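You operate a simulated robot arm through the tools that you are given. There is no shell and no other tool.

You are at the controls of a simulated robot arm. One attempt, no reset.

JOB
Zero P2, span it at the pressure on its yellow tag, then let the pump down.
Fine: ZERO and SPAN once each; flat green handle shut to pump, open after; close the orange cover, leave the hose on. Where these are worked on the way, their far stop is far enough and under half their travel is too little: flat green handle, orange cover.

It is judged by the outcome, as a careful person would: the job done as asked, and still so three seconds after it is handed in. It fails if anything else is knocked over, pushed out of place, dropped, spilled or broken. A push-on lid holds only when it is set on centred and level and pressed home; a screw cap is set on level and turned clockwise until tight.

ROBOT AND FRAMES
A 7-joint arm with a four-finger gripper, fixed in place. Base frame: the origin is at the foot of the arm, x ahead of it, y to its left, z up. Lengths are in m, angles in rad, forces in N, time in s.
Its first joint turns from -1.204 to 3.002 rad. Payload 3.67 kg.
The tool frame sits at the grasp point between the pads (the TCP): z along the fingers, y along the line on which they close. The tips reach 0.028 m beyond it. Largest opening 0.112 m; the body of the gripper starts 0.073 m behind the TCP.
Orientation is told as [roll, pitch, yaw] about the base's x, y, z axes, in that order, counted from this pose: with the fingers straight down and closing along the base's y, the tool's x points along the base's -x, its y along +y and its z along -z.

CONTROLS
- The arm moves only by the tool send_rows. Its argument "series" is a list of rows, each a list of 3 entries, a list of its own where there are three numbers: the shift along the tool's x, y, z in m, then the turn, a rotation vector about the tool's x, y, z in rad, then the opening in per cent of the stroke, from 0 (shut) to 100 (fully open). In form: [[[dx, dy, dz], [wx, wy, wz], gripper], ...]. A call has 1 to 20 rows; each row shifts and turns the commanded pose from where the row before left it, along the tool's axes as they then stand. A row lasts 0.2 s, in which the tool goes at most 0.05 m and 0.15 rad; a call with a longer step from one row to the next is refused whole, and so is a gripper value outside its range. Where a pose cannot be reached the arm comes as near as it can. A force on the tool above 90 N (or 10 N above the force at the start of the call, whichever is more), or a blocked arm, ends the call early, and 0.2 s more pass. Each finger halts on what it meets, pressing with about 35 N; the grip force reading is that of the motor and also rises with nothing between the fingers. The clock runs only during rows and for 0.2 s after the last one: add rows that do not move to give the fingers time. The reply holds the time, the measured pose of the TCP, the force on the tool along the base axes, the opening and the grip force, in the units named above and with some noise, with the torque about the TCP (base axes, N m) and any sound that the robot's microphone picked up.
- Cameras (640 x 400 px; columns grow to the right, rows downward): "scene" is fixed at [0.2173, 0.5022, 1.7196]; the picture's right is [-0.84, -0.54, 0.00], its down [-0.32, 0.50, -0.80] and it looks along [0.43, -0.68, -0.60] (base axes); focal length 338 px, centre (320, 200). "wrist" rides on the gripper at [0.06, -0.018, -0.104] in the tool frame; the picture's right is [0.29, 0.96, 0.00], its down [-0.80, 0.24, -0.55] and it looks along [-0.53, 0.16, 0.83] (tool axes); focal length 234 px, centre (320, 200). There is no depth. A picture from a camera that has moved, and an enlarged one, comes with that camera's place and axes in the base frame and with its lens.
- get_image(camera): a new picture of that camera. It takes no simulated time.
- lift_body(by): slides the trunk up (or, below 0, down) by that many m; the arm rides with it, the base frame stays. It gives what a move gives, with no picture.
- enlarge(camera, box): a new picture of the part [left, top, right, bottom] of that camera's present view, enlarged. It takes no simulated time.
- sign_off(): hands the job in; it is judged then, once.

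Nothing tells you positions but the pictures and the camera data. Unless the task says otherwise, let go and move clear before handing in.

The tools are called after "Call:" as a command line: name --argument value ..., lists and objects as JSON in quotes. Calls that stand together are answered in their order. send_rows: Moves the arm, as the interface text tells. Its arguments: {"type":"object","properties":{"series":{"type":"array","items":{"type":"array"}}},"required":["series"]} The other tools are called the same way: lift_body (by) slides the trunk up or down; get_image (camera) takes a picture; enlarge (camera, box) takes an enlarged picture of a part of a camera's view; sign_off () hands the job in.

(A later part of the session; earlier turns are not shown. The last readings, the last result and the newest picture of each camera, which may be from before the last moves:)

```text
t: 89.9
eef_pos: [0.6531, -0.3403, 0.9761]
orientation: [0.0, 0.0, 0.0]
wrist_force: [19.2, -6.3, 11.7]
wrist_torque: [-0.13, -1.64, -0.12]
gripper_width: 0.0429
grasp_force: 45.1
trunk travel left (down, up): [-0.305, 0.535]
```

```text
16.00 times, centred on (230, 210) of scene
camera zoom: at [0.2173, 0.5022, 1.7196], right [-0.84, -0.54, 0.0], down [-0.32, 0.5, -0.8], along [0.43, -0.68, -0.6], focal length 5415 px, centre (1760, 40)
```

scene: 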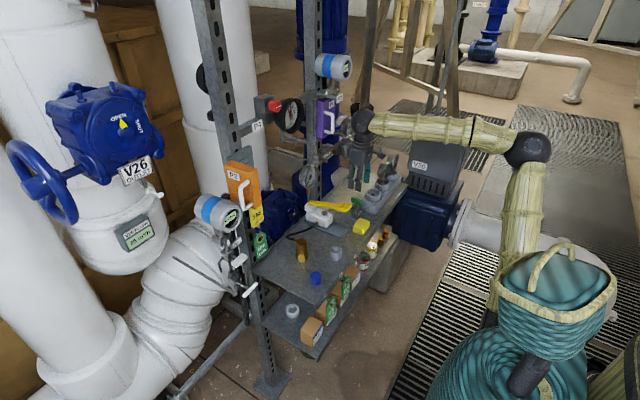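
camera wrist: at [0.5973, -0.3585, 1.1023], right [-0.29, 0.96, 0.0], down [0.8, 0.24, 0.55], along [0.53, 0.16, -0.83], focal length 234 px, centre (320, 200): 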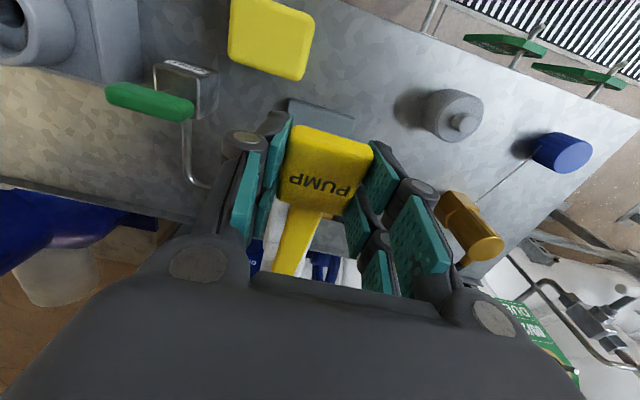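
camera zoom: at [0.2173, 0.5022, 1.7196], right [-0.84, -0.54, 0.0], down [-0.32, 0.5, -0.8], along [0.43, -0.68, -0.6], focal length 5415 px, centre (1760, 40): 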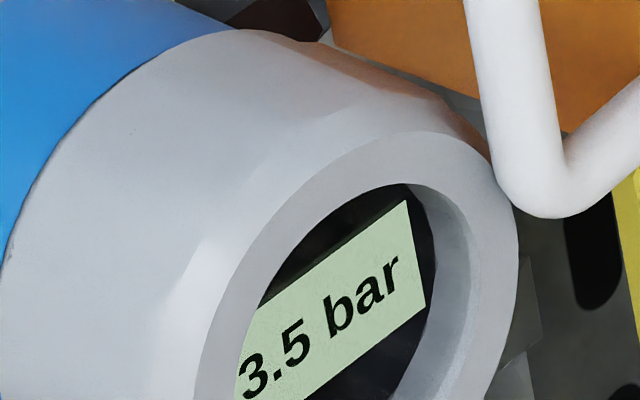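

P2 lags and over-reads (settled 3.5 at 2.75), as expected before spanning. I need one more 0.25 step: continue this down-stroke in small increments.

Call:
send_rows --series '[[[0, 0, 0.006], [0, 0, 0], 34], [[0, 0, 0], [0, 0, 0], 34]]'

Call:
enlarge --camera "scene" --box '[300, 160, 324, 190]'

Call:
send_rows --series '[[[0.0005, 0, 0.005], [0, 0, 0], 34], [[0, 0, 0], [0, 0, 0], 34]]'

Call:
enlarge --camera "scene" --box '[300, 160, 324, 190]'

```text
t: 90.5
eef_pos: [0.6532, -0.3402, 0.9703]
orientation: [0.001, 0.001, 0.0]
wrist_force: [12.5, -5.8, 12.0]
wrist_torque: [-0.14, -1.37, -0.03]
gripper_width: 0.0431
grasp_force: 45.3
trunk travel left (down, up): [-0.305, 0.535]
```

```text
13.33 times, centred on (312, 175) of scene
camera zoom: at [0.2173, 0.5022, 1.7196], right [-0.84, -0.54, 0.0], down [-0.32, 0.5, -0.8], along [0.43, -0.68, -0.6], focal length 4512 px, centre (427, 533)
```

zoom: 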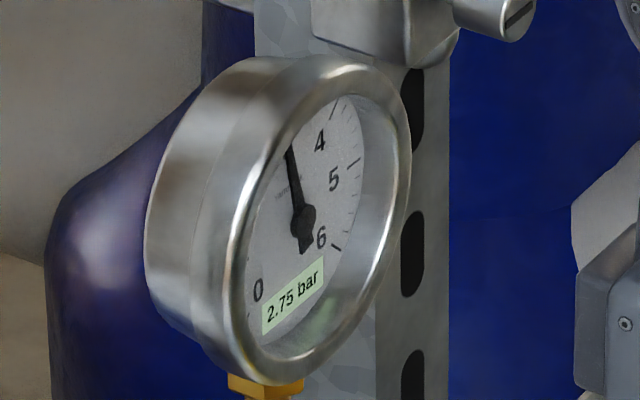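

```text
t: 91.1
eef_pos: [0.6518, -0.3408, 0.965]
orientation: [-0.001, 0.001, 0.001]
wrist_force: [12.5, -7.7, 13.5]
wrist_torque: [-0.15, -1.3, -0.11]
gripper_width: 0.0429
grasp_force: 45.1
trunk travel left (down, up): [-0.305, 0.535]
```

```text
13.33 times, centred on (312, 175) of scene
camera zoom: at [0.2173, 0.5022, 1.7196], right [-0.84, -0.54, 0.0], down [-0.32, 0.5, -0.8], along [0.43, -0.68, -0.6], focal length 4512 px, centre (427, 533)
```

zoom: 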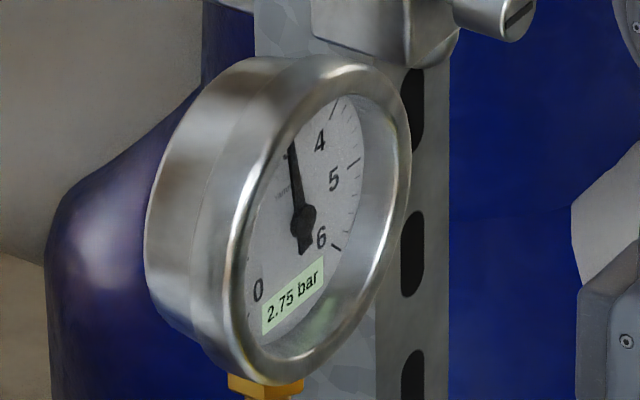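

The needle moves continuously while the digits step by 0.25, so actual pressure is about 2.75 now at roughly 0.012 bar per mm of stroke. Finish this stroke and re-read both.

Call:
send_rows --series '[[[0, 0, 0.005], [0, 0, 0], 34], [[0, 0, 0], [0, 0, 0], 34], [[0, 0, 0], [0, 0, 0], 34], [[0, 0, 0], [0, 0, 0], 34]]'

Call:
enlarge --camera "scene" --box '[300, 160, 324, 190]'

Call:
enlarge --camera "scene" --box '[215, 200, 245, 220]'

```text
t: 92.1
eef_pos: [0.6518, -0.3397, 0.9595]
orientation: [0.001, 0.0, -0.001]
wrist_force: [8.0, -7.0, 13.1]
wrist_torque: [-0.15, -1.0, -0.18]
gripper_width: 0.0429
grasp_force: 44.6
trunk travel left (down, up): [-0.305, 0.535]
```

```text
13.33 times, centred on (312, 175) of scene
camera zoom: at [0.2173, 0.5022, 1.7196], right [-0.84, -0.54, 0.0], down [-0.32, 0.5, -0.8], along [0.43, -0.68, -0.6], focal length 4512 px, centre (427, 533)
```

zoom: 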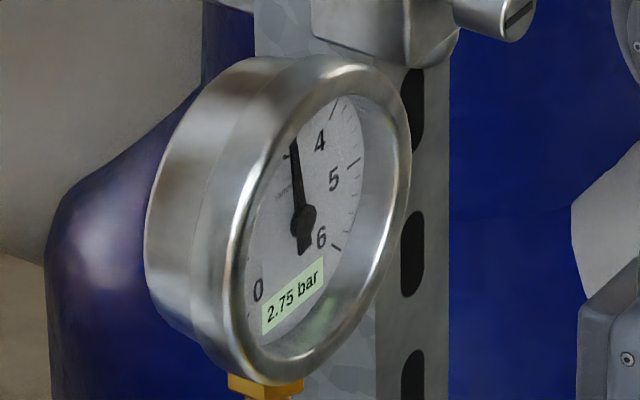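

```text
16.00 times, centred on (230, 210) of scene
camera zoom: at [0.2173, 0.5022, 1.7196], right [-0.84, -0.54, 0.0], down [-0.32, 0.5, -0.8], along [0.43, -0.68, -0.6], focal length 5415 px, centre (1760, 40)
```

zoom: 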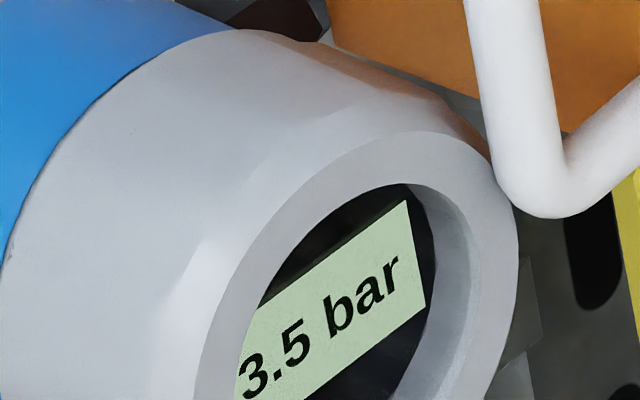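

The needle suggests about 2.85 bar now. Up-stroke, then a partial down-stroke with checks toward a true 3.0.

Call:
send_rows --series '[[[-0.0005, 0, -0.008], [0, 0, 0], 34], [[-0.0005, 0, -0.008], [0, 0, 0], 34], [[-0.001, 0, -0.008], [0, 0, 0], 34], [[-0.0015, 0, -0.008], [0, 0, 0], 34], [[-0.002, 0, -0.004], [0, 0, 0], 34], [[0, 0, 0], [0, 0, 0], 34]]'

Call:
send_rows --series '[[[0.002, 0, 0.008], [0, 0, 0], 34], [[0.001, 0, 0.004], [0, 0, 0], 34], [[0, 0, 0], [0, 0, 0], 34]]'

Call:
enlarge --camera "scene" --box '[300, 160, 324, 190]'

Call:
enlarge --camera "scene" --box '[215, 200, 245, 220]'

```text
t: 93.5
eef_pos: [0.6557, -0.3402, 0.9917]
orientation: [0.003, 0.005, 0.001]
wrist_force: [-22.8, 11.4, -46.3]
wrist_torque: [-0.04, 0.94, 0.22]
gripper_width: 0.0432
grasp_force: 45.1
trunk travel left (down, up): [-0.305, 0.535]
```

```text
t: 94.3
eef_pos: [0.6539, -0.3401, 0.9845]
orientation: [-0.002, -0.006, -0.001]
wrist_force: [5.6, 1.2, 12.6]
wrist_torque: [0.03, -1.58, -0.01]
gripper_width: 0.0431
grasp_force: 45.0
trunk travel left (down, up): [-0.305, 0.535]
```

```text
13.33 times, centred on (312, 175) of scene
camera zoom: at [0.2173, 0.5022, 1.7196], right [-0.84, -0.54, 0.0], down [-0.32, 0.5, -0.8], along [0.43, -0.68, -0.6], focal length 4512 px, centre (427, 533)
```

zoom: 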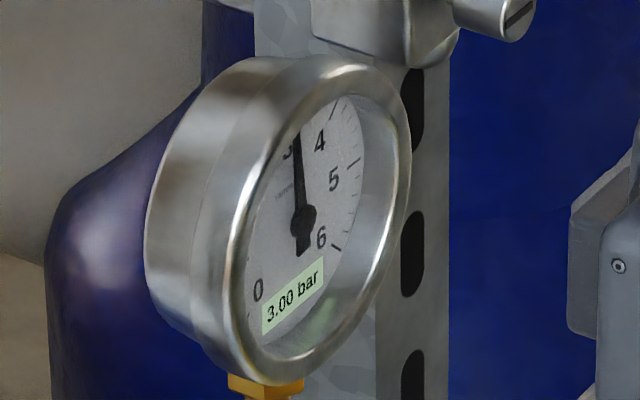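

```text
16.00 times, centred on (230, 210) of scene
camera zoom: at [0.2173, 0.5022, 1.7196], right [-0.84, -0.54, 0.0], down [-0.32, 0.5, -0.8], along [0.43, -0.68, -0.6], focal length 5415 px, centre (1760, 40)
```

zoom: 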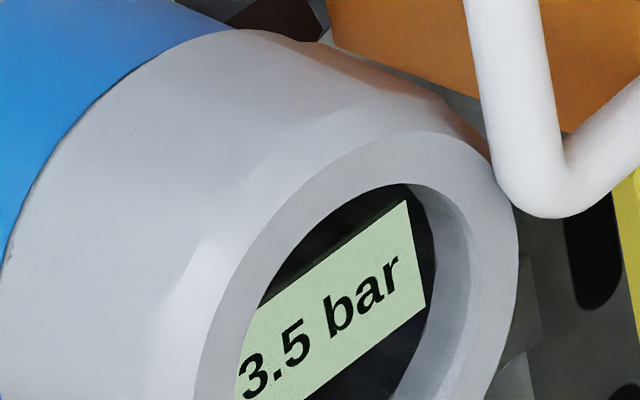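

Just flipped to 3.00, needle ~2.9. A further ~7 mm should centre it on 3.0.

Call:
send_rows --series '[[[0.0005, 0, 0.007], [0, 0, 0], 34], [[0, 0, 0], [0, 0, 0], 34], [[0, 0, 0], [0, 0, 0], 34]]'

Call:
enlarge --camera "scene" --box '[300, 160, 324, 190]'

Call:
enlarge --camera "scene" --box '[215, 200, 245, 220]'

```text
t: 95.1
eef_pos: [0.6534, -0.3407, 0.9776]
orientation: [0.002, 0.0, 0.0]
wrist_force: [8.8, -0.3, 13.8]
wrist_torque: [-0.04, -1.59, -0.04]
gripper_width: 0.043
grasp_force: 45.7
trunk travel left (down, up): [-0.305, 0.535]
```

```text
13.33 times, centred on (312, 175) of scene
camera zoom: at [0.2173, 0.5022, 1.7196], right [-0.84, -0.54, 0.0], down [-0.32, 0.5, -0.8], along [0.43, -0.68, -0.6], focal length 4512 px, centre (427, 533)
```

zoom: 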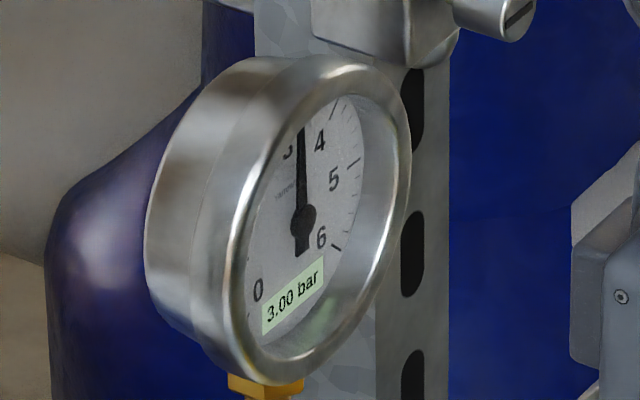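

```text
16.00 times, centred on (230, 210) of scene
camera zoom: at [0.2173, 0.5022, 1.7196], right [-0.84, -0.54, 0.0], down [-0.32, 0.5, -0.8], along [0.43, -0.68, -0.6], focal length 5415 px, centre (1760, 40)
```

zoom: 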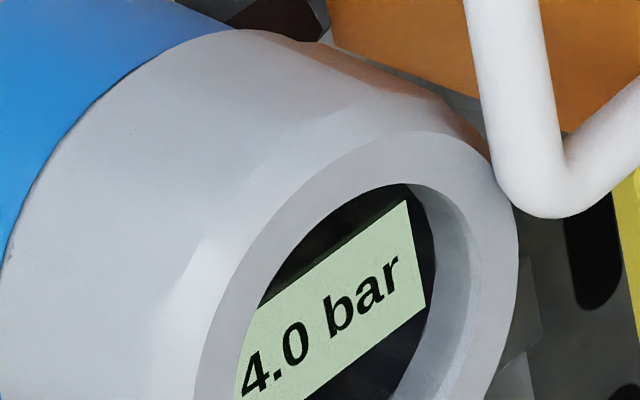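

Needle sits on 3.0 (digits 3.00). Release the paddle, rise clear, and re-check that the pressure holds.

Call:
send_rows --series '[[[0, 0, 0], [0, 0, 0], 45], [[0, 0, 0], [0, 0, 0], 60], [[0, 0, 0], [0, 0, 0], 65], [[0, 0, -0.03], [0, 0, 0], 65], [[0, 0, -0.04], [0, 0, 0], 65], [[0, 0, -0.04], [0, 0, 0], 65], [[0, 0, -0.04], [0, 0, 0], 65], [[0, 0, 0], [0, 0, 0], 65]]'

Call:
enlarge --camera "scene" --box '[300, 160, 324, 190]'

Call:
enlarge --camera "scene" --box '[290, 150, 370, 220]'

Call:
get_image --camera "wrist"

```text
t: 96.9
eef_pos: [0.651, -0.3396, 1.1264]
orientation: [0.001, 0.001, 0.001]
wrist_force: [0.4, 0.6, -0.4]
wrist_torque: [-0.04, -0.01, 0.01]
gripper_width: 0.0729
grasp_force: 0.1
trunk travel left (down, up): [-0.305, 0.535]
```

```text
13.33 times, centred on (312, 175) of scene
camera zoom: at [0.2173, 0.5022, 1.7196], right [-0.84, -0.54, 0.0], down [-0.32, 0.5, -0.8], along [0.43, -0.68, -0.6], focal length 4512 px, centre (427, 533)
```

zoom: 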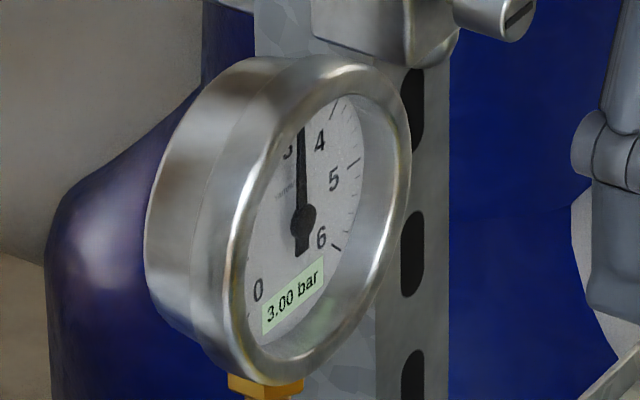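

```text
5.71 times, centred on (330, 185) of scene
camera zoom: at [0.2173, 0.5022, 1.7196], right [-0.84, -0.54, 0.0], down [-0.32, 0.5, -0.8], along [0.43, -0.68, -0.6], focal length 1934 px, centre (263, 286)
```

zoom: 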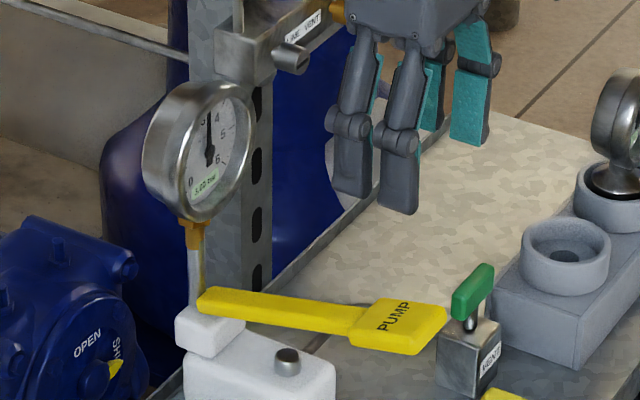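

```text
taken
camera wrist: at [0.5925, -0.3584, 1.232], right [-0.29, 0.96, 0.0], down [0.8, 0.24, 0.55], along [0.53, 0.16, -0.83], focal length 234 px, centre (320, 200)
```

wrist: 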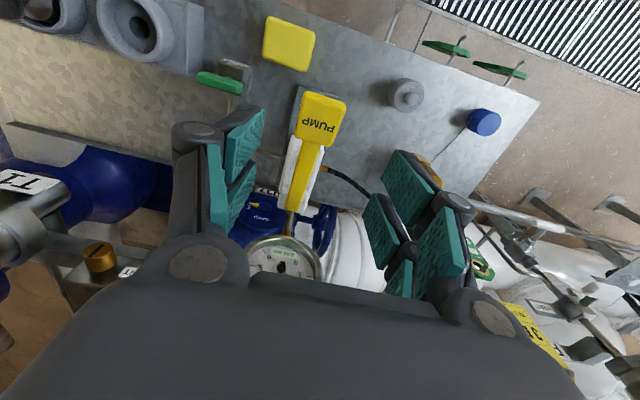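

Pressure holds at 3.00 with the lever sprung back up. Now to SPAN: retreat, raise the trunk back, and go horizontal in front of the P2 panel again.

Call:
send_rows --series '[[[0.04, 0, 0], [0, 0, 0], 40], [[0.04, 0, 0], [0, 0, 0], 0], [[0, 0, 0], [0, 0, 0], 0], [[0, 0, 0], [0, 0, 0], 0]]'

Call:
lift_body --by 0.22

Call:
send_rows --series '[[[0, 0.04, 0], [0, -0.13, 0], 0], [[0, 0.04, 0], [0, -0.13, 0], 0], [[0, 0.04, 0], [0, -0.13, 0], 0], [[0, 0.04, 0], [0, -0.13, 0], 0], [[0, 0.04, 0], [0, -0.13, 0], 0], [[0, 0.04, 0], [0, -0.13, 0], 0], [[0, 0, 0], [0, 0, 0], 0]]'

Call:
get_image --camera "wrist"

```text
t: 98.1
eef_pos: [0.573, -0.365, 1.118]
orientation: [0.066, 0.003, -0.012]
wrist_force: [-0.2, -1.0, 0.1]
wrist_torque: [0.02, 0.01, -0.02]
gripper_width: 0.0
grasp_force: 35.0
trunk travel left (down, up): [-0.305, 0.535]
stopped in row 4: the arm was blocked; the commanded pose is now the measured one
```

```text
t: 100.4
eef_pos: [0.573, -0.3646, 1.3379]
orientation: [0.068, 0.003, -0.012]
wrist_force: [-0.8, -0.8, 0.0]
wrist_torque: [-0.03, -0.06, 0.01]
gripper_width: 0.0
grasp_force: 35.0
trunk travel left (down, up): [-0.525, 0.315]
```

```text
t: 102.2
eef_pos: [0.7642, -0.303, 1.3402]
orientation: [0.226, -0.752, -0.198]
wrist_force: [-13.6, -16.3, -1.5]
wrist_torque: [-0.2, 0.17, -0.18]
gripper_width: 0.0002
grasp_force: 35.3
out of reach, approached as far as the arm can: row 1, 2, 3, 4, 5, 6
trunk travel left (down, up): [-0.525, 0.315]
stopped in row 7: the arm was blocked; the commanded pose is now the measured one
```

```text
taken
camera wrist: at [0.6482, -0.3208, 1.3699], right [-0.17, 0.98, -0.04], down [0.19, 0.07, 0.98], along [0.97, 0.16, -0.2], focal length 234 px, centre (320, 200)
```

wrist: 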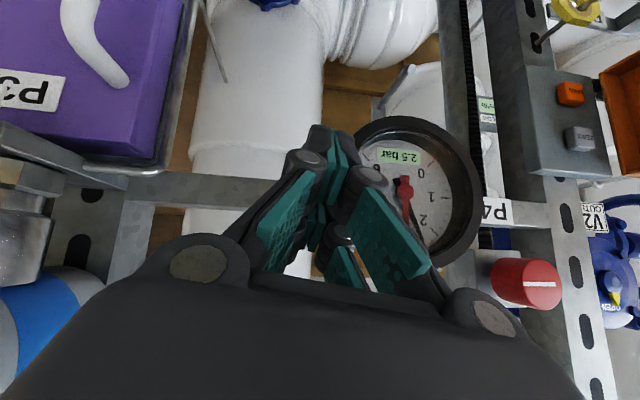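

The arm got blocked during the retreat and then strayed toward the rack. I need to stop and look carefully before moving.

Call:
get_image --camera "scene"

Call:
enlarge --camera "scene" --box '[220, 60, 380, 160]'

Call:
enlarge --camera "wrist" --box '[260, 100, 500, 250]'

```text
taken
```

scene: 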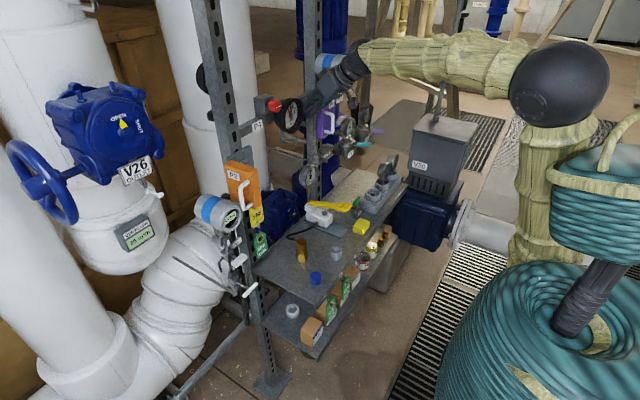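

```text
4.00 times, centred on (300, 110) of scene
camera zoom: at [0.2173, 0.5022, 1.7196], right [-0.84, -0.54, 0.0], down [-0.32, 0.5, -0.8], along [0.43, -0.68, -0.6], focal length 1354 px, centre (400, 560)
```

zoom: 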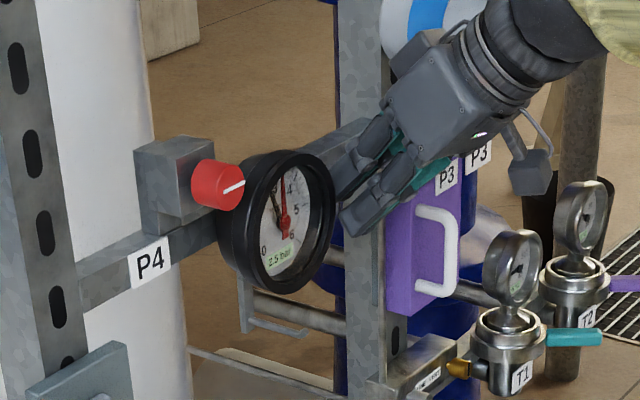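

```text
2.67 times, centred on (380, 175) of wrist
camera zoom: at [0.6482, -0.3208, 1.3699], right [-0.17, 0.98, -0.04], down [0.19, 0.07, 0.98], along [0.97, 0.16, -0.2], focal length 624 px, centre (160, 267)
```

zoom: 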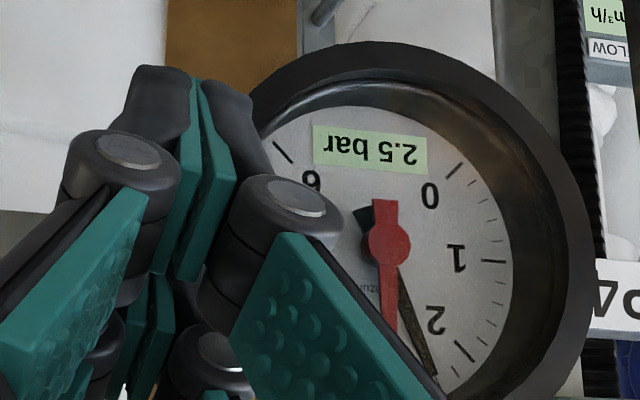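

The fingers are resting beside the P4 gauge rim (gauge looks unmoved). Back away gently, first sideways and back, one small move at a time.

Call:
send_rows --series '[[[0.0129, -0.0106, -0.0149], [0, 0, 0], 0], [[0.0143, 0, -0.014], [0, 0, 0], 0]]'

Call:
enlarge --camera "scene" --box '[220, 60, 380, 160]'

```text
t: 103.0
eef_pos: [0.726, -0.3378, 1.3273]
orientation: [0.333, -0.728, -0.281]
wrist_force: [0.8, -0.1, -0.1]
wrist_torque: [0.01, 0.0, 0.03]
gripper_width: 0.0
grasp_force: 35.3
trunk travel left (down, up): [-0.525, 0.315]
stopped in row 2: the arm was blocked; the commanded pose is now the measured one
```

```text
4.00 times, centred on (300, 110) of scene
camera zoom: at [0.2173, 0.5022, 1.7196], right [-0.84, -0.54, 0.0], down [-0.32, 0.5, -0.8], along [0.43, -0.68, -0.6], focal length 1354 px, centre (400, 560)
```

zoom: 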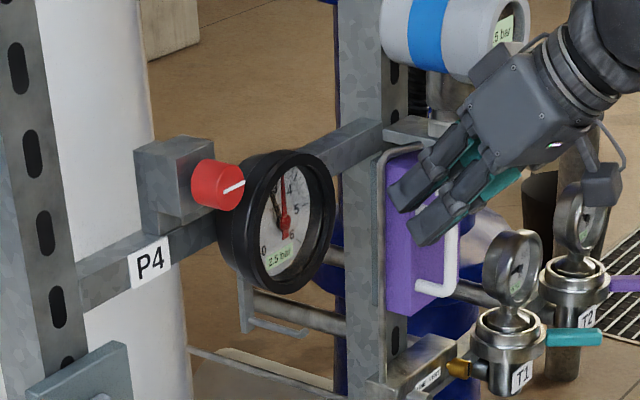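

No tool force now, but the arm itself reports blocked — probably a joint limit in this posture rather than contact. Let me check stability with a still row and view the whole scene.

Call:
send_rows --series '[[[0, 0, 0], [0, 0, 0], 0], [[0, 0, 0], [0, 0, 0], 0]]'

Call:
get_image --camera "scene"

Call:
get_image --camera "wrist"

```text
t: 103.6
eef_pos: [0.7266, -0.3386, 1.328]
orientation: [0.332, -0.73, -0.281]
wrist_force: [0.7, -0.1, -0.3]
wrist_torque: [0.02, 0.0, -0.03]
gripper_width: 0.0002
grasp_force: 34.9
trunk travel left (down, up): [-0.525, 0.315]
```

```text
taken
```

scene: 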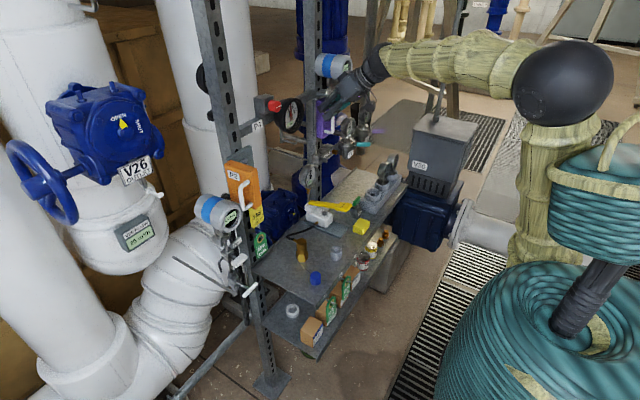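

```text
taken
camera wrist: at [0.6095, -0.3589, 1.3571], right [-0.15, 0.99, 0.04], down [0.2, -0.01, 0.98], along [0.97, 0.16, -0.2], focal length 234 px, centre (320, 200)
```

wrist: 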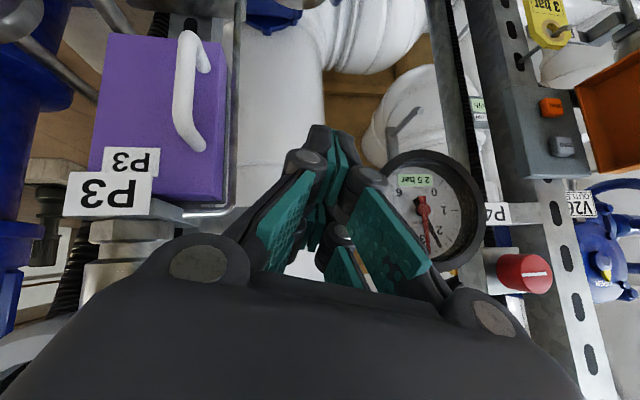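

The tool is free; the posture just needs unwinding. I'll rotate back toward tool-down while easing away from the rack, which was a healthy posture before.

Call:
send_rows --series '[[[0.009, -0.0007, -0.0087], [0.0353, 0.1263, -0.025], 0], [[0.0099, -0.0005, -0.0075], [0.0353, 0.1263, -0.025], 0], [[0.0107, -0.0004, -0.0064], [0.0353, 0.1263, -0.025], 0]]'

```text
t: 104.4
eef_pos: [0.6895, -0.3378, 1.3292]
orientation: [0.124, -0.375, -0.095]
wrist_force: [-0.1, 0.0, -0.6]
wrist_torque: [-0.02, 0.02, -0.03]
gripper_width: 0.0002
grasp_force: 35.4
trunk travel left (down, up): [-0.525, 0.315]
```

That works cleanly. Finish returning to tool-down.

Call:
send_rows --series '[[[0.0114, -0.0003, -0.005], [0.0353, 0.1263, -0.025], 0], [[0.012, -0.0001, -0.0034], [0.0353, 0.1263, -0.025], 0], [[0.0124, 0, -0.0017], [0.0353, 0.1263, -0.025], 0]]'

Call:
get_image --camera "scene"

Call:
enlarge --camera "scene" --box '[300, 160, 324, 190]'

Call:
enlarge --camera "scene" --box '[220, 60, 380, 160]'

```text
t: 105.2
eef_pos: [0.6507, -0.3364, 1.3286]
orientation: [-0.003, 0.0, 0.004]
wrist_force: [-0.5, -0.2, -0.3]
wrist_torque: [0.01, 0.02, -0.01]
gripper_width: 0.0002
grasp_force: 35.3
trunk travel left (down, up): [-0.525, 0.315]
```

```text
taken
```

scene: 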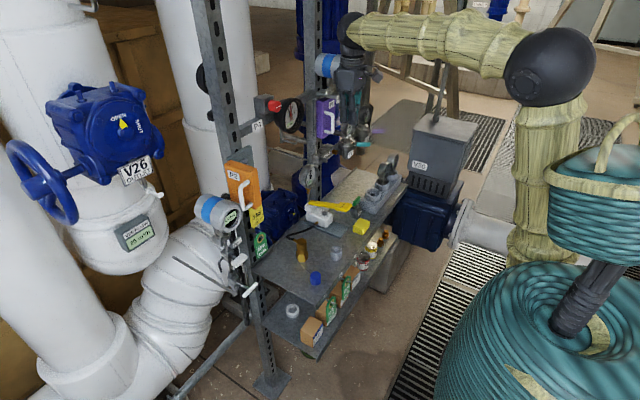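

```text
13.33 times, centred on (312, 175) of scene
camera zoom: at [0.2173, 0.5022, 1.7196], right [-0.84, -0.54, 0.0], down [-0.32, 0.5, -0.8], along [0.43, -0.68, -0.6], focal length 4512 px, centre (427, 533)
```

zoom: 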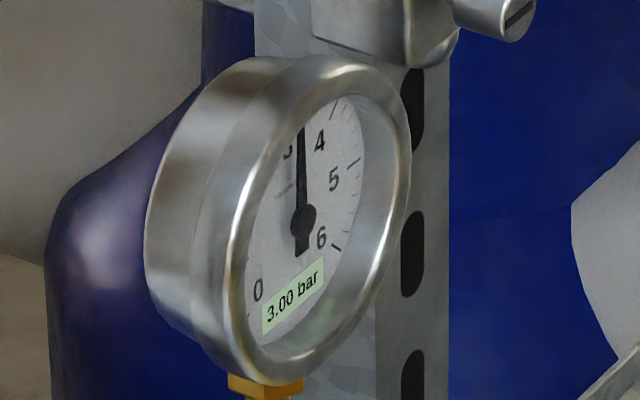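

```text
4.00 times, centred on (300, 110) of scene
camera zoom: at [0.2173, 0.5022, 1.7196], right [-0.84, -0.54, 0.0], down [-0.32, 0.5, -0.8], along [0.43, -0.68, -0.6], focal length 1354 px, centre (400, 560)
```

zoom: 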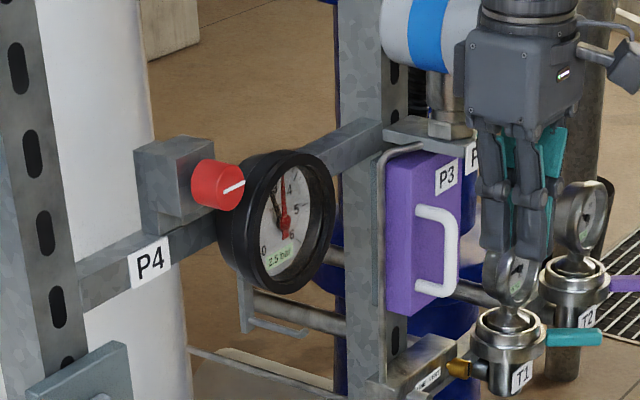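

All intact, and the pump still holds 3.00. Now slide along +y with the tool down, well clear of the rack, in modest steps.

Call:
send_rows --series '[[[0, 0.04, 0], [0, 0, 0], 0], [[0, 0.04, 0], [0, 0, 0], 0], [[0, 0.04, 0], [0, 0, 0], 0], [[0, 0.04, 0], [0, 0, 0], 0]]'

```text
t: 106.4
eef_pos: [0.6518, -0.2116, 1.328]
orientation: [0.098, 0.005, -0.013]
wrist_force: [-0.1, -0.8, 0.1]
wrist_torque: [0.01, 0.01, 0.03]
gripper_width: 0.0
grasp_force: 35.4
trunk travel left (down, up): [-0.525, 0.315]
stopped in row 4: the arm was blocked; the commanded pose is now the measured one
```

The arm blocks again with no contact force at the tool, so a joint limit in this arm posture is likely. Let me look at the arm's shape now.

Call:
get_image --camera "scene"

Call:
enlarge --camera "scene" --box '[320, 0, 640, 200]'

Call:
get_image --camera "wrist"

```text
taken
```

scene: 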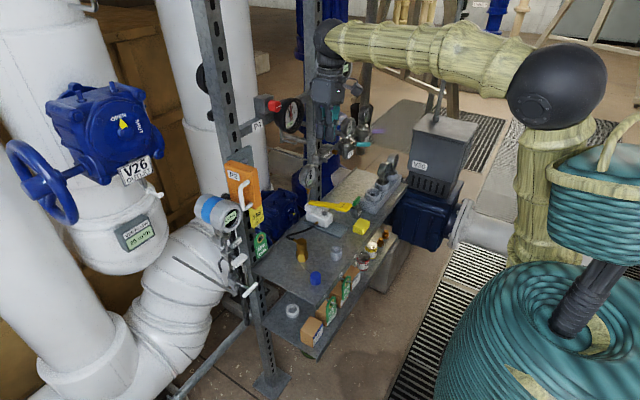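

```text
2.00 times, centred on (480, 100) of scene
camera zoom: at [0.2173, 0.5022, 1.7196], right [-0.84, -0.54, 0.0], down [-0.32, 0.5, -0.8], along [0.43, -0.68, -0.6], focal length 677 px, centre (0, 400)
```

zoom: 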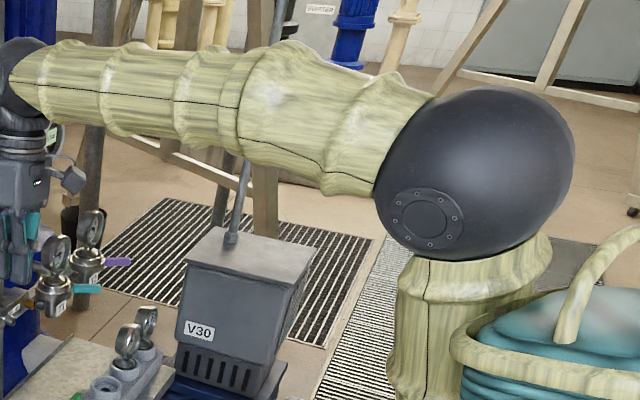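

```text
taken
camera wrist: at [0.5928, -0.2388, 1.4308], right [-0.27, 0.96, 0.1], down [0.8, 0.17, 0.57], along [0.53, 0.23, -0.82], focal length 234 px, centre (320, 200)
```

wrist: 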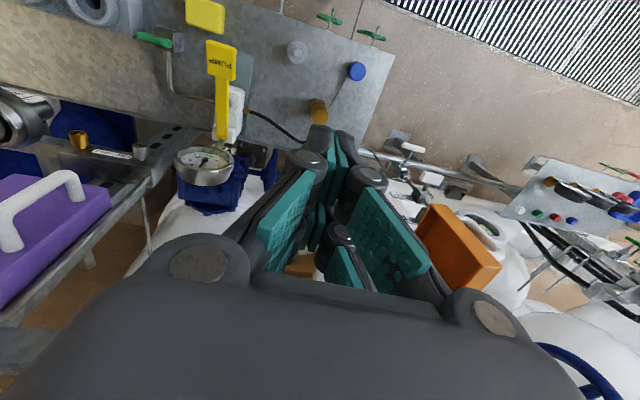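

The elbow has swung in close over the robot's own shoulder compared with the start (it was well out to the -y side), which explains the blocking. I'll step back to y ≈ -0.29 and try yawing the wrist clockwise to draw the elbow outward again.

Call:
send_rows --series '[[[0, -0.04, 0], [0.05, 0, 0], 0], [[0, -0.04, 0], [0.048, 0, 0], 0], [[0, 0, 0], [0, 0, 0.14], 0], [[0, 0, 0], [0, 0, 0.14], 0], [[0, 0, 0], [0, 0, 0.14], 0], [[0, 0, 0], [0, 0, 0.14], 0]]'

Call:
get_image --camera "scene"

```text
t: 107.8
eef_pos: [0.6507, -0.2893, 1.3221]
orientation: [-0.004, 0.003, -0.577]
wrist_force: [-0.9, 0.3, 0.1]
wrist_torque: [0.0, -0.02, 0.03]
gripper_width: 0.0
grasp_force: 35.0
trunk travel left (down, up): [-0.525, 0.315]
```

```text
taken
```

scene: 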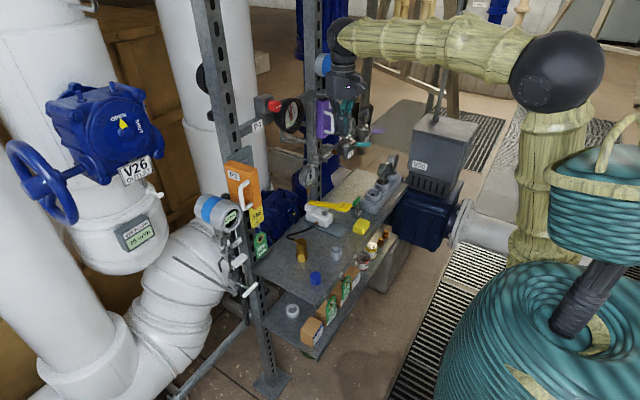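

Call:
send_rows --series '[[[0, 0, 0], [0, 0, 0.14], 0], [[0, 0, 0], [0, 0, 0.14], 0], [[0, 0, 0], [0, 0, 0.14], 0], [[0, 0, 0], [0, 0, 0.14], 0], [[0, 0, 0], [0, 0, 0.14], 0], [[0, 0, 0], [0, 0, 0.14], 0], [[0, 0, 0], [0, 0, 0.14], 0]]'

Call:
get_image --camera "scene"

```text
t: 109.4
eef_pos: [0.6493, -0.2947, 1.3275]
orientation: [0.003, 0.017, -1.556]
wrist_force: [-0.1, -0.5, 0.2]
wrist_torque: [0.03, 0.03, 0.01]
gripper_width: 0.0
grasp_force: 35.0
trunk travel left (down, up): [-0.525, 0.315]
```

```text
taken
```

scene: 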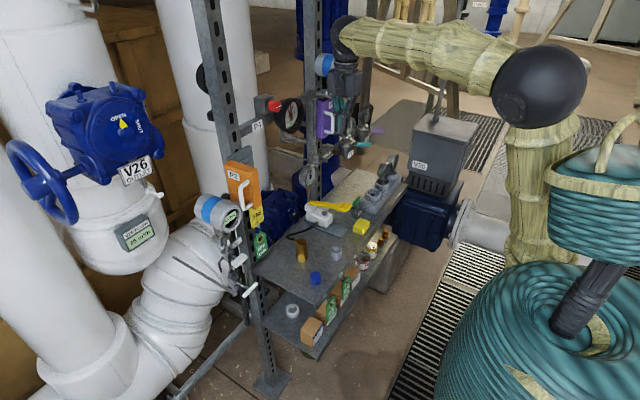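

The clockwise yaw drew the elbow outward. Keep this wrist yaw and slide toward +y carefully.

Call:
send_rows --series '[[[0.03, 0, 0], [0, 0, 0], 0], [[0.03, 0, 0], [0, 0, 0], 0], [[0.03, 0, 0], [0, 0, 0], 0], [[0.03, 0, 0], [0, 0, 0], 0]]'

Call:
get_image --camera "scene"

```text
t: 110.6
eef_pos: [0.6534, -0.2104, 1.3207]
orientation: [-0.017, 0.1, -1.578]
wrist_force: [0.3, -0.4, -0.4]
wrist_torque: [0.03, -0.01, -0.01]
gripper_width: 0.0
grasp_force: 34.6
trunk travel left (down, up): [-0.525, 0.315]
stopped in row 4: the arm was blocked; the commanded pose is now the measured one
```

```text
taken
```

scene: 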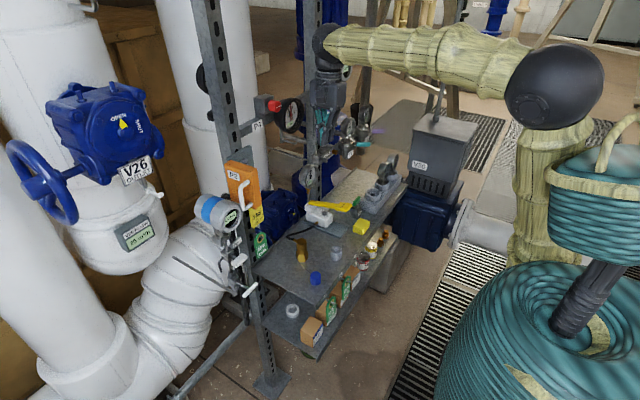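

Same limit at the same spot. The inward elbow drift came from turning at the valve and unwinding at the paddle, so I'll retrace that loop backwards: with this yaw go to y ≈ -0.45, lower a bit, and unwind there.

Call:
send_rows --series '[[[-0.04, 0, 0], [0, -0.05, 0], 0], [[-0.04, 0, 0], [0, -0.05, 0], 0], [[-0.04, 0, 0], [0, 0, 0], 0], [[-0.04, 0, 0], [0, 0, 0], 0], [[-0.04, 0, 0], [0, 0, 0], 0], [[-0.04, 0, 0], [0, 0, 0], 0], [[0, 0, 0], [0, 0, 0], 0]]'

Call:
get_image --camera "scene"

Call:
get_image --camera "wrist"

```text
t: 112.2
eef_pos: [0.651, -0.447, 1.3151]
orientation: [-0.017, -0.007, -1.575]
wrist_force: [-0.2, 0.3, 0.9]
wrist_torque: [-0.03, 0.03, 0.0]
gripper_width: 0.0
grasp_force: 34.5
trunk travel left (down, up): [-0.525, 0.315]
```

```text
taken
```

scene: 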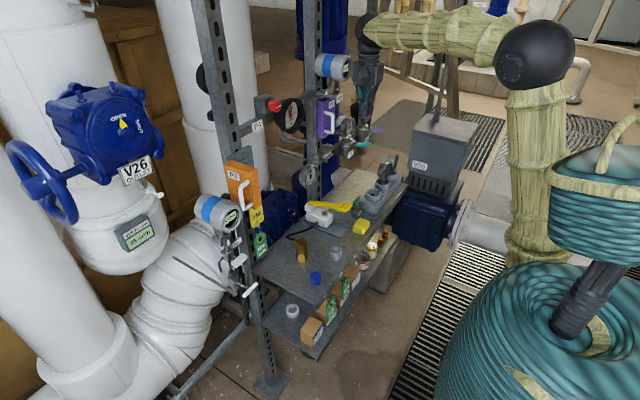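

```text
taken
camera wrist: at [0.6353, -0.3864, 1.4195], right [0.96, 0.28, -0.02], down [0.25, -0.79, 0.55], along [0.14, -0.54, -0.83], focal length 234 px, centre (320, 200)
```

wrist: 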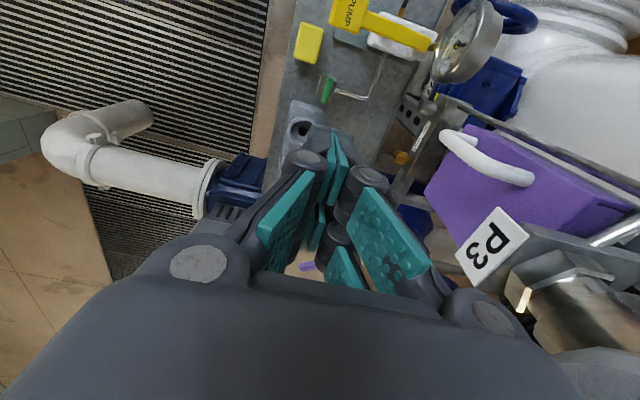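

The elbow is moving outward. Unwind the yaw here at y ≈ -0.45, in two parts.

Call:
send_rows --series '[[[0, 0, 0], [0, 0, -0.14], 0], [[0, 0, 0], [0, 0, -0.14], 0], [[0, 0, 0], [0, 0, -0.14], 0], [[0, 0, 0], [0, 0, -0.14], 0], [[0, 0, 0], [0, 0, -0.14], 0], [[0, 0, 0], [0, 0, -0.14], 0], [[0, 0, 0], [0, 0, -0.14], 0], [[0, 0, 0], [0, 0, -0.14], 0], [[0, 0, 0], [0, 0, -0.14], 0], [[0, 0, 0], [0, 0, -0.14], 0], [[0, 0, 0], [0, 0, -0.17], 0]]'

Call:
get_image --camera "scene"

```text
refused: row 11 steps farther than a row can; nothing moved
```

```text
taken
```

scene: 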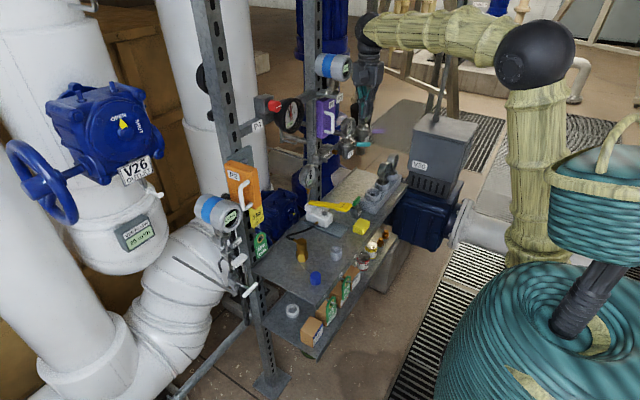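

Call:
send_rows --series '[[[0, 0, 0], [0, 0, -0.143], 0], [[0, 0, 0], [0, 0, -0.143], 0], [[0, 0, 0], [0, 0, -0.143], 0], [[0, 0, 0], [0, 0, -0.143], 0], [[0, 0, 0], [0, 0, -0.143], 0], [[0, 0, 0], [0, 0, -0.143], 0], [[0, 0, 0], [0, 0, -0.143], 0], [[0, 0, 0], [0, 0, -0.143], 0], [[0, 0, 0], [0, 0, -0.143], 0], [[0, 0, 0], [0, 0, -0.143], 0], [[0, 0, 0], [0, 0, -0.143], 0]]'

Call:
get_image --camera "scene"

```text
t: 114.6
eef_pos: [0.6519, -0.4482, 1.3147]
orientation: [-0.003, 0.017, 0.002]
wrist_force: [0.4, 0.8, -0.2]
wrist_torque: [-0.01, 0.0, 0.02]
gripper_width: 0.0
grasp_force: 35.7
trunk travel left (down, up): [-0.525, 0.315]
```

```text
taken
```

scene: 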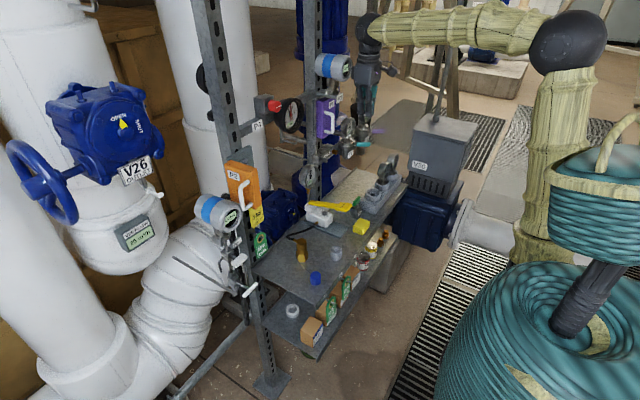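

The unwinding at this spot swings the elbow outward, so more counter-clockwise yaw here should move it further to where it was at the start. Continue CCW and look.

Call:
send_rows --series '[[[0, 0, 0], [0, 0, -0.143], 0], [[0, 0, 0], [0, 0, -0.143], 0], [[0, 0, 0], [0, 0, -0.143], 0], [[0, 0, 0], [0, 0, -0.143], 0], [[0, 0, 0], [0, 0, -0.143], 0], [[0, 0, 0], [0, 0, -0.143], 0], [[0, 0, 0], [0, 0, -0.143], 0]]'

Call:
get_image --camera "scene"

```text
t: 116.2
eef_pos: [0.6518, -0.4482, 1.3135]
orientation: [0.012, 0.014, 1.0]
wrist_force: [0.0, -0.4, -0.7]
wrist_torque: [0.02, 0.01, -0.02]
gripper_width: 0.0
grasp_force: 34.9
trunk travel left (down, up): [-0.525, 0.315]
```

```text
taken
```

scene: 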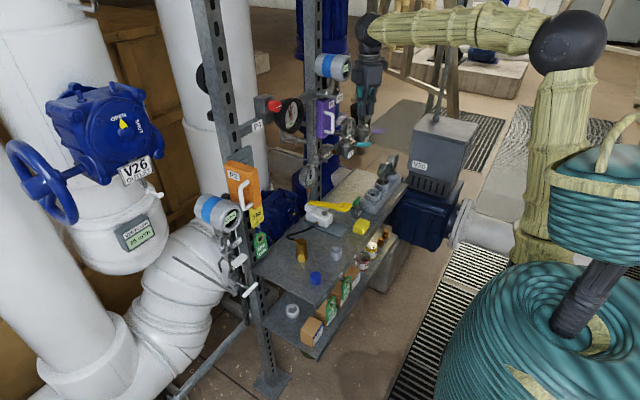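

No elbow motion — only the last joint turned. Keep turning CCW; once that joint saturates the elbow should be driven outward.

Call:
send_rows --series '[[[0, 0, 0], [0, 0, -0.143], 0], [[0, 0, 0], [0, 0, -0.143], 0], [[0, 0, 0], [0, 0, -0.143], 0], [[0, 0, 0], [0, 0, -0.143], 0], [[0, 0, 0], [0, 0, -0.143], 0], [[0, 0, 0], [0, 0, -0.143], 0], [[0, 0, 0], [0, 0, -0.143], 0], [[0, 0, 0], [0, 0, -0.143], 0]]'

Call:
get_image --camera "scene"

```text
t: 118.0
eef_pos: [0.6509, -0.4475, 1.314]
orientation: [0.017, -0.005, 2.143]
wrist_force: [-0.4, 0.6, -0.1]
wrist_torque: [0.0, -0.01, 0.01]
gripper_width: 0.0
grasp_force: 35.0
trunk travel left (down, up): [-0.525, 0.315]
```

```text
taken
```

scene: 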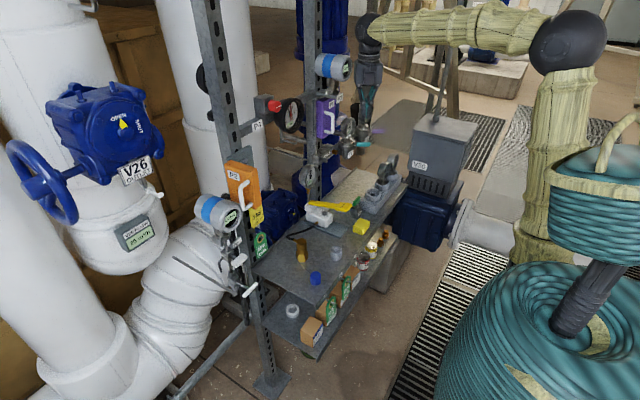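

The last joint has plenty of range, so I'll unwind back to zero yaw, then test how far I can slide toward +y now that the elbow is further out.

Call:
send_rows --series '[[[0, 0, 0], [0, 0, 0.143], 0], [[0, 0, 0], [0, 0, 0.143], 0], [[0, 0, 0], [0, 0, 0.143], 0], [[0, 0, 0], [0, 0, 0.143], 0], [[0, 0, 0], [0, 0, 0.143], 0], [[0, 0, 0], [0, 0, 0.143], 0], [[0, 0, 0], [0, 0, 0.143], 0], [[0, 0, 0], [0, 0, 0.143], 0], [[0, 0, 0], [0, 0, 0.143], 0], [[0, 0, 0], [0, 0, 0.143], 0], [[0, 0, 0], [0, 0, 0.143], 0], [[0, 0, 0], [0, 0, 0.143], 0], [[0, 0, 0], [0, 0, 0.143], 0], [[0, 0, 0], [0, 0, 0.143], 0], [[0, 0, 0], [0, 0, 0.143], 0]]'

Call:
send_rows --series '[[[0, 0.035, 0], [0, 0, 0], 0], [[0, 0.035, 0], [0, 0, 0], 0], [[0, 0.035, 0], [0, 0, 0], 0], [[0, 0.035, 0], [0, 0, 0], 0]]'

Call:
get_image --camera "scene"

```text
t: 121.2
eef_pos: [0.6504, -0.449, 1.315]
orientation: [-0.005, 0.018, -0.004]
wrist_force: [0.0, 0.7, -0.5]
wrist_torque: [-0.02, -0.01, 0.01]
gripper_width: 0.0
grasp_force: 35.2
trunk travel left (down, up): [-0.525, 0.315]
```

```text
t: 122.2
eef_pos: [0.6515, -0.3059, 1.3148]
orientation: [-0.005, 0.018, -0.003]
wrist_force: [-0.4, 0.3, 0.4]
wrist_torque: [-0.03, 0.01, 0.0]
gripper_width: 0.0
grasp_force: 35.2
trunk travel left (down, up): [-0.525, 0.315]
```

```text
taken
```

scene: 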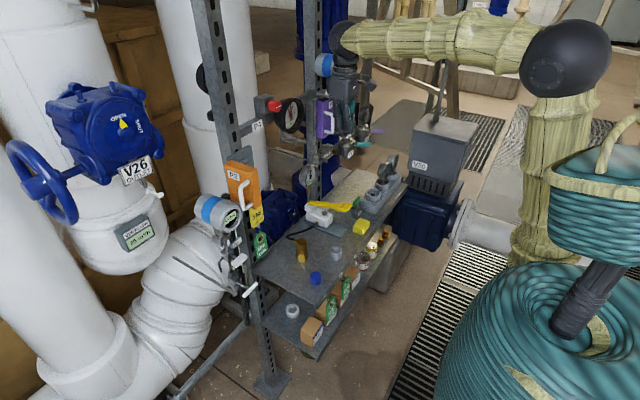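

The elbow only shifts when the last joint saturates (which happened during the valve turn), so the fix is to wind the wrist the other way to its far limit and back. I'll raise the trunk a bit for clearance and do that in free space, watching the elbow.

Call:
lift_body --by 0.1

Call:
send_rows --series '[[[0, 0, 0], [0, 0, -0.143], 0], [[0, 0, 0], [0, 0, -0.143], 0], [[0, 0, 0], [0, 0, -0.143], 0], [[0, 0, 0], [0, 0, -0.143], 0], [[0, 0, 0], [0, 0, -0.143], 0], [[0, 0, 0], [0, 0, -0.143], 0], [[0, 0, 0], [0, 0, -0.143], 0], [[0, 0, 0], [0, 0, -0.143], 0], [[0, 0, 0], [0, 0, -0.143], 0], [[0, 0, 0], [0, 0, -0.143], 0], [[0, 0, 0], [0, 0, -0.143], 0], [[0, 0, 0], [0, 0, -0.143], 0], [[0, 0, 0], [0, 0, -0.143], 0], [[0, 0, 0], [0, 0, -0.143], 0], [[0, 0, 0], [0, 0, -0.143], 0], [[0, 0, 0], [0, 0, -0.143], 0], [[0, 0, 0], [0, 0, -0.143], 0], [[0, 0, 0], [0, 0, -0.143], 0], [[0, 0, 0], [0, 0, -0.143], 0], [[0, 0, 0], [0, 0, -0.143], 0]]'

Call:
get_image --camera "scene"

```text
t: 123.5
eef_pos: [0.6511, -0.308, 1.4135]
orientation: [-0.005, 0.018, -0.003]
wrist_force: [-0.1, -0.2, -0.4]
wrist_torque: [-0.02, -0.02, -0.01]
gripper_width: 0.0
grasp_force: 34.8
trunk travel left (down, up): [-0.625, 0.215]
```

```text
t: 127.7
eef_pos: [0.6685, -0.3132, 1.4112]
orientation: [0.008, -0.019, 2.857]
wrist_force: [-0.4, -0.8, 0.5]
wrist_torque: [0.11, 0.02, -0.01]
gripper_width: 0.0
grasp_force: 35.0
out of reach, approached as far as the arm can: row 20
trunk travel left (down, up): [-0.625, 0.215]
```

```text
taken
```

scene: 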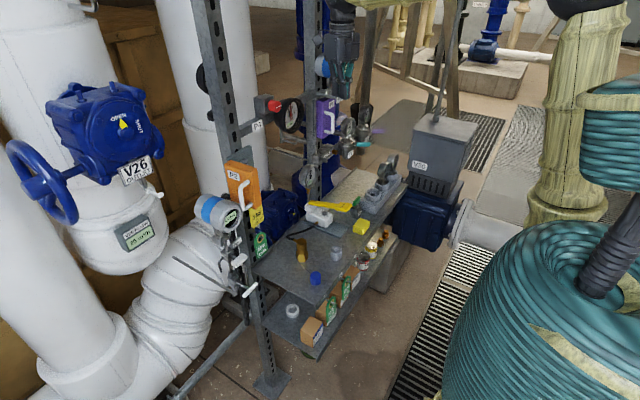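

The elbow swung well outward, back to about its starting posture. Now unwind the wrist to zero yaw.

Call:
send_rows --series '[[[0, 0, 0], [0, 0, 0.143], 0], [[0, 0, 0], [0, 0, 0.143], 0], [[0, 0, 0], [0, 0, 0.143], 0], [[0, 0, 0], [0, 0, 0.143], 0], [[0, 0, 0], [0, 0, 0.143], 0], [[0, 0, 0], [0, 0, 0.143], 0], [[0, 0, 0], [0, 0, 0.143], 0], [[0, 0, 0], [0, 0, 0.143], 0], [[0, 0, 0], [0, 0, 0.143], 0], [[0, 0, 0], [0, 0, 0.143], 0], [[0, 0, 0], [0, 0, 0.143], 0], [[0, 0, 0], [0, 0, 0.143], 0], [[0, 0, 0], [0, 0, 0.143], 0], [[0, 0, 0], [0, 0, 0.143], 0], [[0, 0, 0], [0, 0, 0.143], 0], [[0, 0, 0], [0, 0, 0.143], 0], [[0, 0, 0], [0, 0, 0.143], 0], [[0, 0, 0], [0, 0, 0.143], 0], [[0, 0, 0], [0, 0, 0.143], 0], [[0, 0, 0], [0, 0, 0.143], 0]]'

Call:
get_image --camera "scene"

```text
t: 131.9
eef_pos: [0.6693, -0.3077, 1.4126]
orientation: [-0.006, 0.017, -0.006]
wrist_force: [-1.0, 0.2, 0.3]
wrist_torque: [-0.02, 0.0, 0.02]
gripper_width: 0.0
grasp_force: 35.6
trunk travel left (down, up): [-0.625, 0.215]
```

```text
taken
```

scene: 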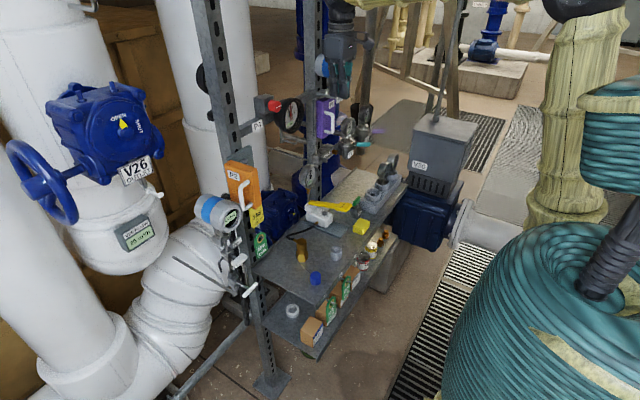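

Now slide +y with the tool down again, a few rows at a time.

Call:
send_rows --series '[[[0.005, 0.035, 0], [0, 0, 0], 0], [[0.005, 0.035, 0], [0, 0, 0], 0], [[0, 0.035, 0], [0, 0, 0], 0], [[0, 0.035, 0], [0, 0, 0], 0]]'

Call:
get_image --camera "scene"

```text
t: 132.9
eef_pos: [0.6611, -0.1774, 1.4074]
orientation: [0.022, 0.027, -0.012]
wrist_force: [0.3, 0.6, -0.9]
wrist_torque: [0.0, -0.02, -0.02]
gripper_width: 0.0002
grasp_force: 34.7
trunk travel left (down, up): [-0.625, 0.215]
```

```text
taken
```

scene: 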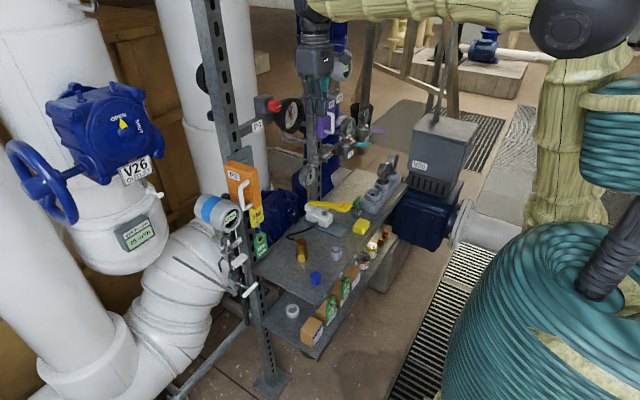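

Call:
send_rows --series '[[[0, 0.02, 0], [0, 0, 0], 0], [[0, 0, 0], [0, 0, 0], 0]]'

Call:
enlarge --camera "scene" --box '[400, 0, 640, 150]'

```text
t: 133.5
eef_pos: [0.66, -0.1693, 1.4113]
orientation: [0.056, 0.028, -0.014]
wrist_force: [0.0, 0.7, 0.0]
wrist_torque: [0.01, 0.0, 0.01]
gripper_width: 0.0
grasp_force: 35.2
trunk travel left (down, up): [-0.625, 0.215]
```

```text
2.67 times, centred on (520, 75) of scene
camera zoom: at [0.2173, 0.5022, 1.7196], right [-0.84, -0.54, 0.0], down [-0.32, 0.5, -0.8], along [0.43, -0.68, -0.6], focal length 902 px, centre (-213, 533)
```

zoom: 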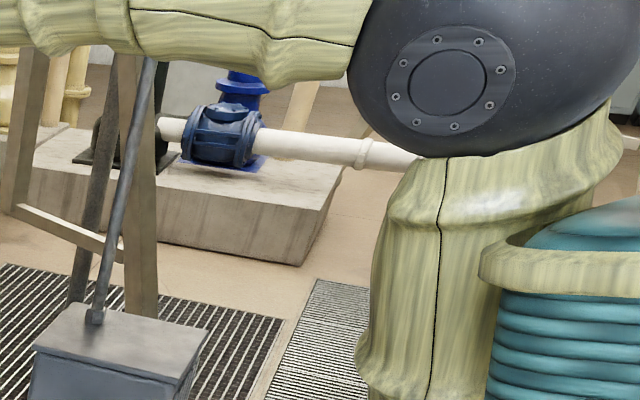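

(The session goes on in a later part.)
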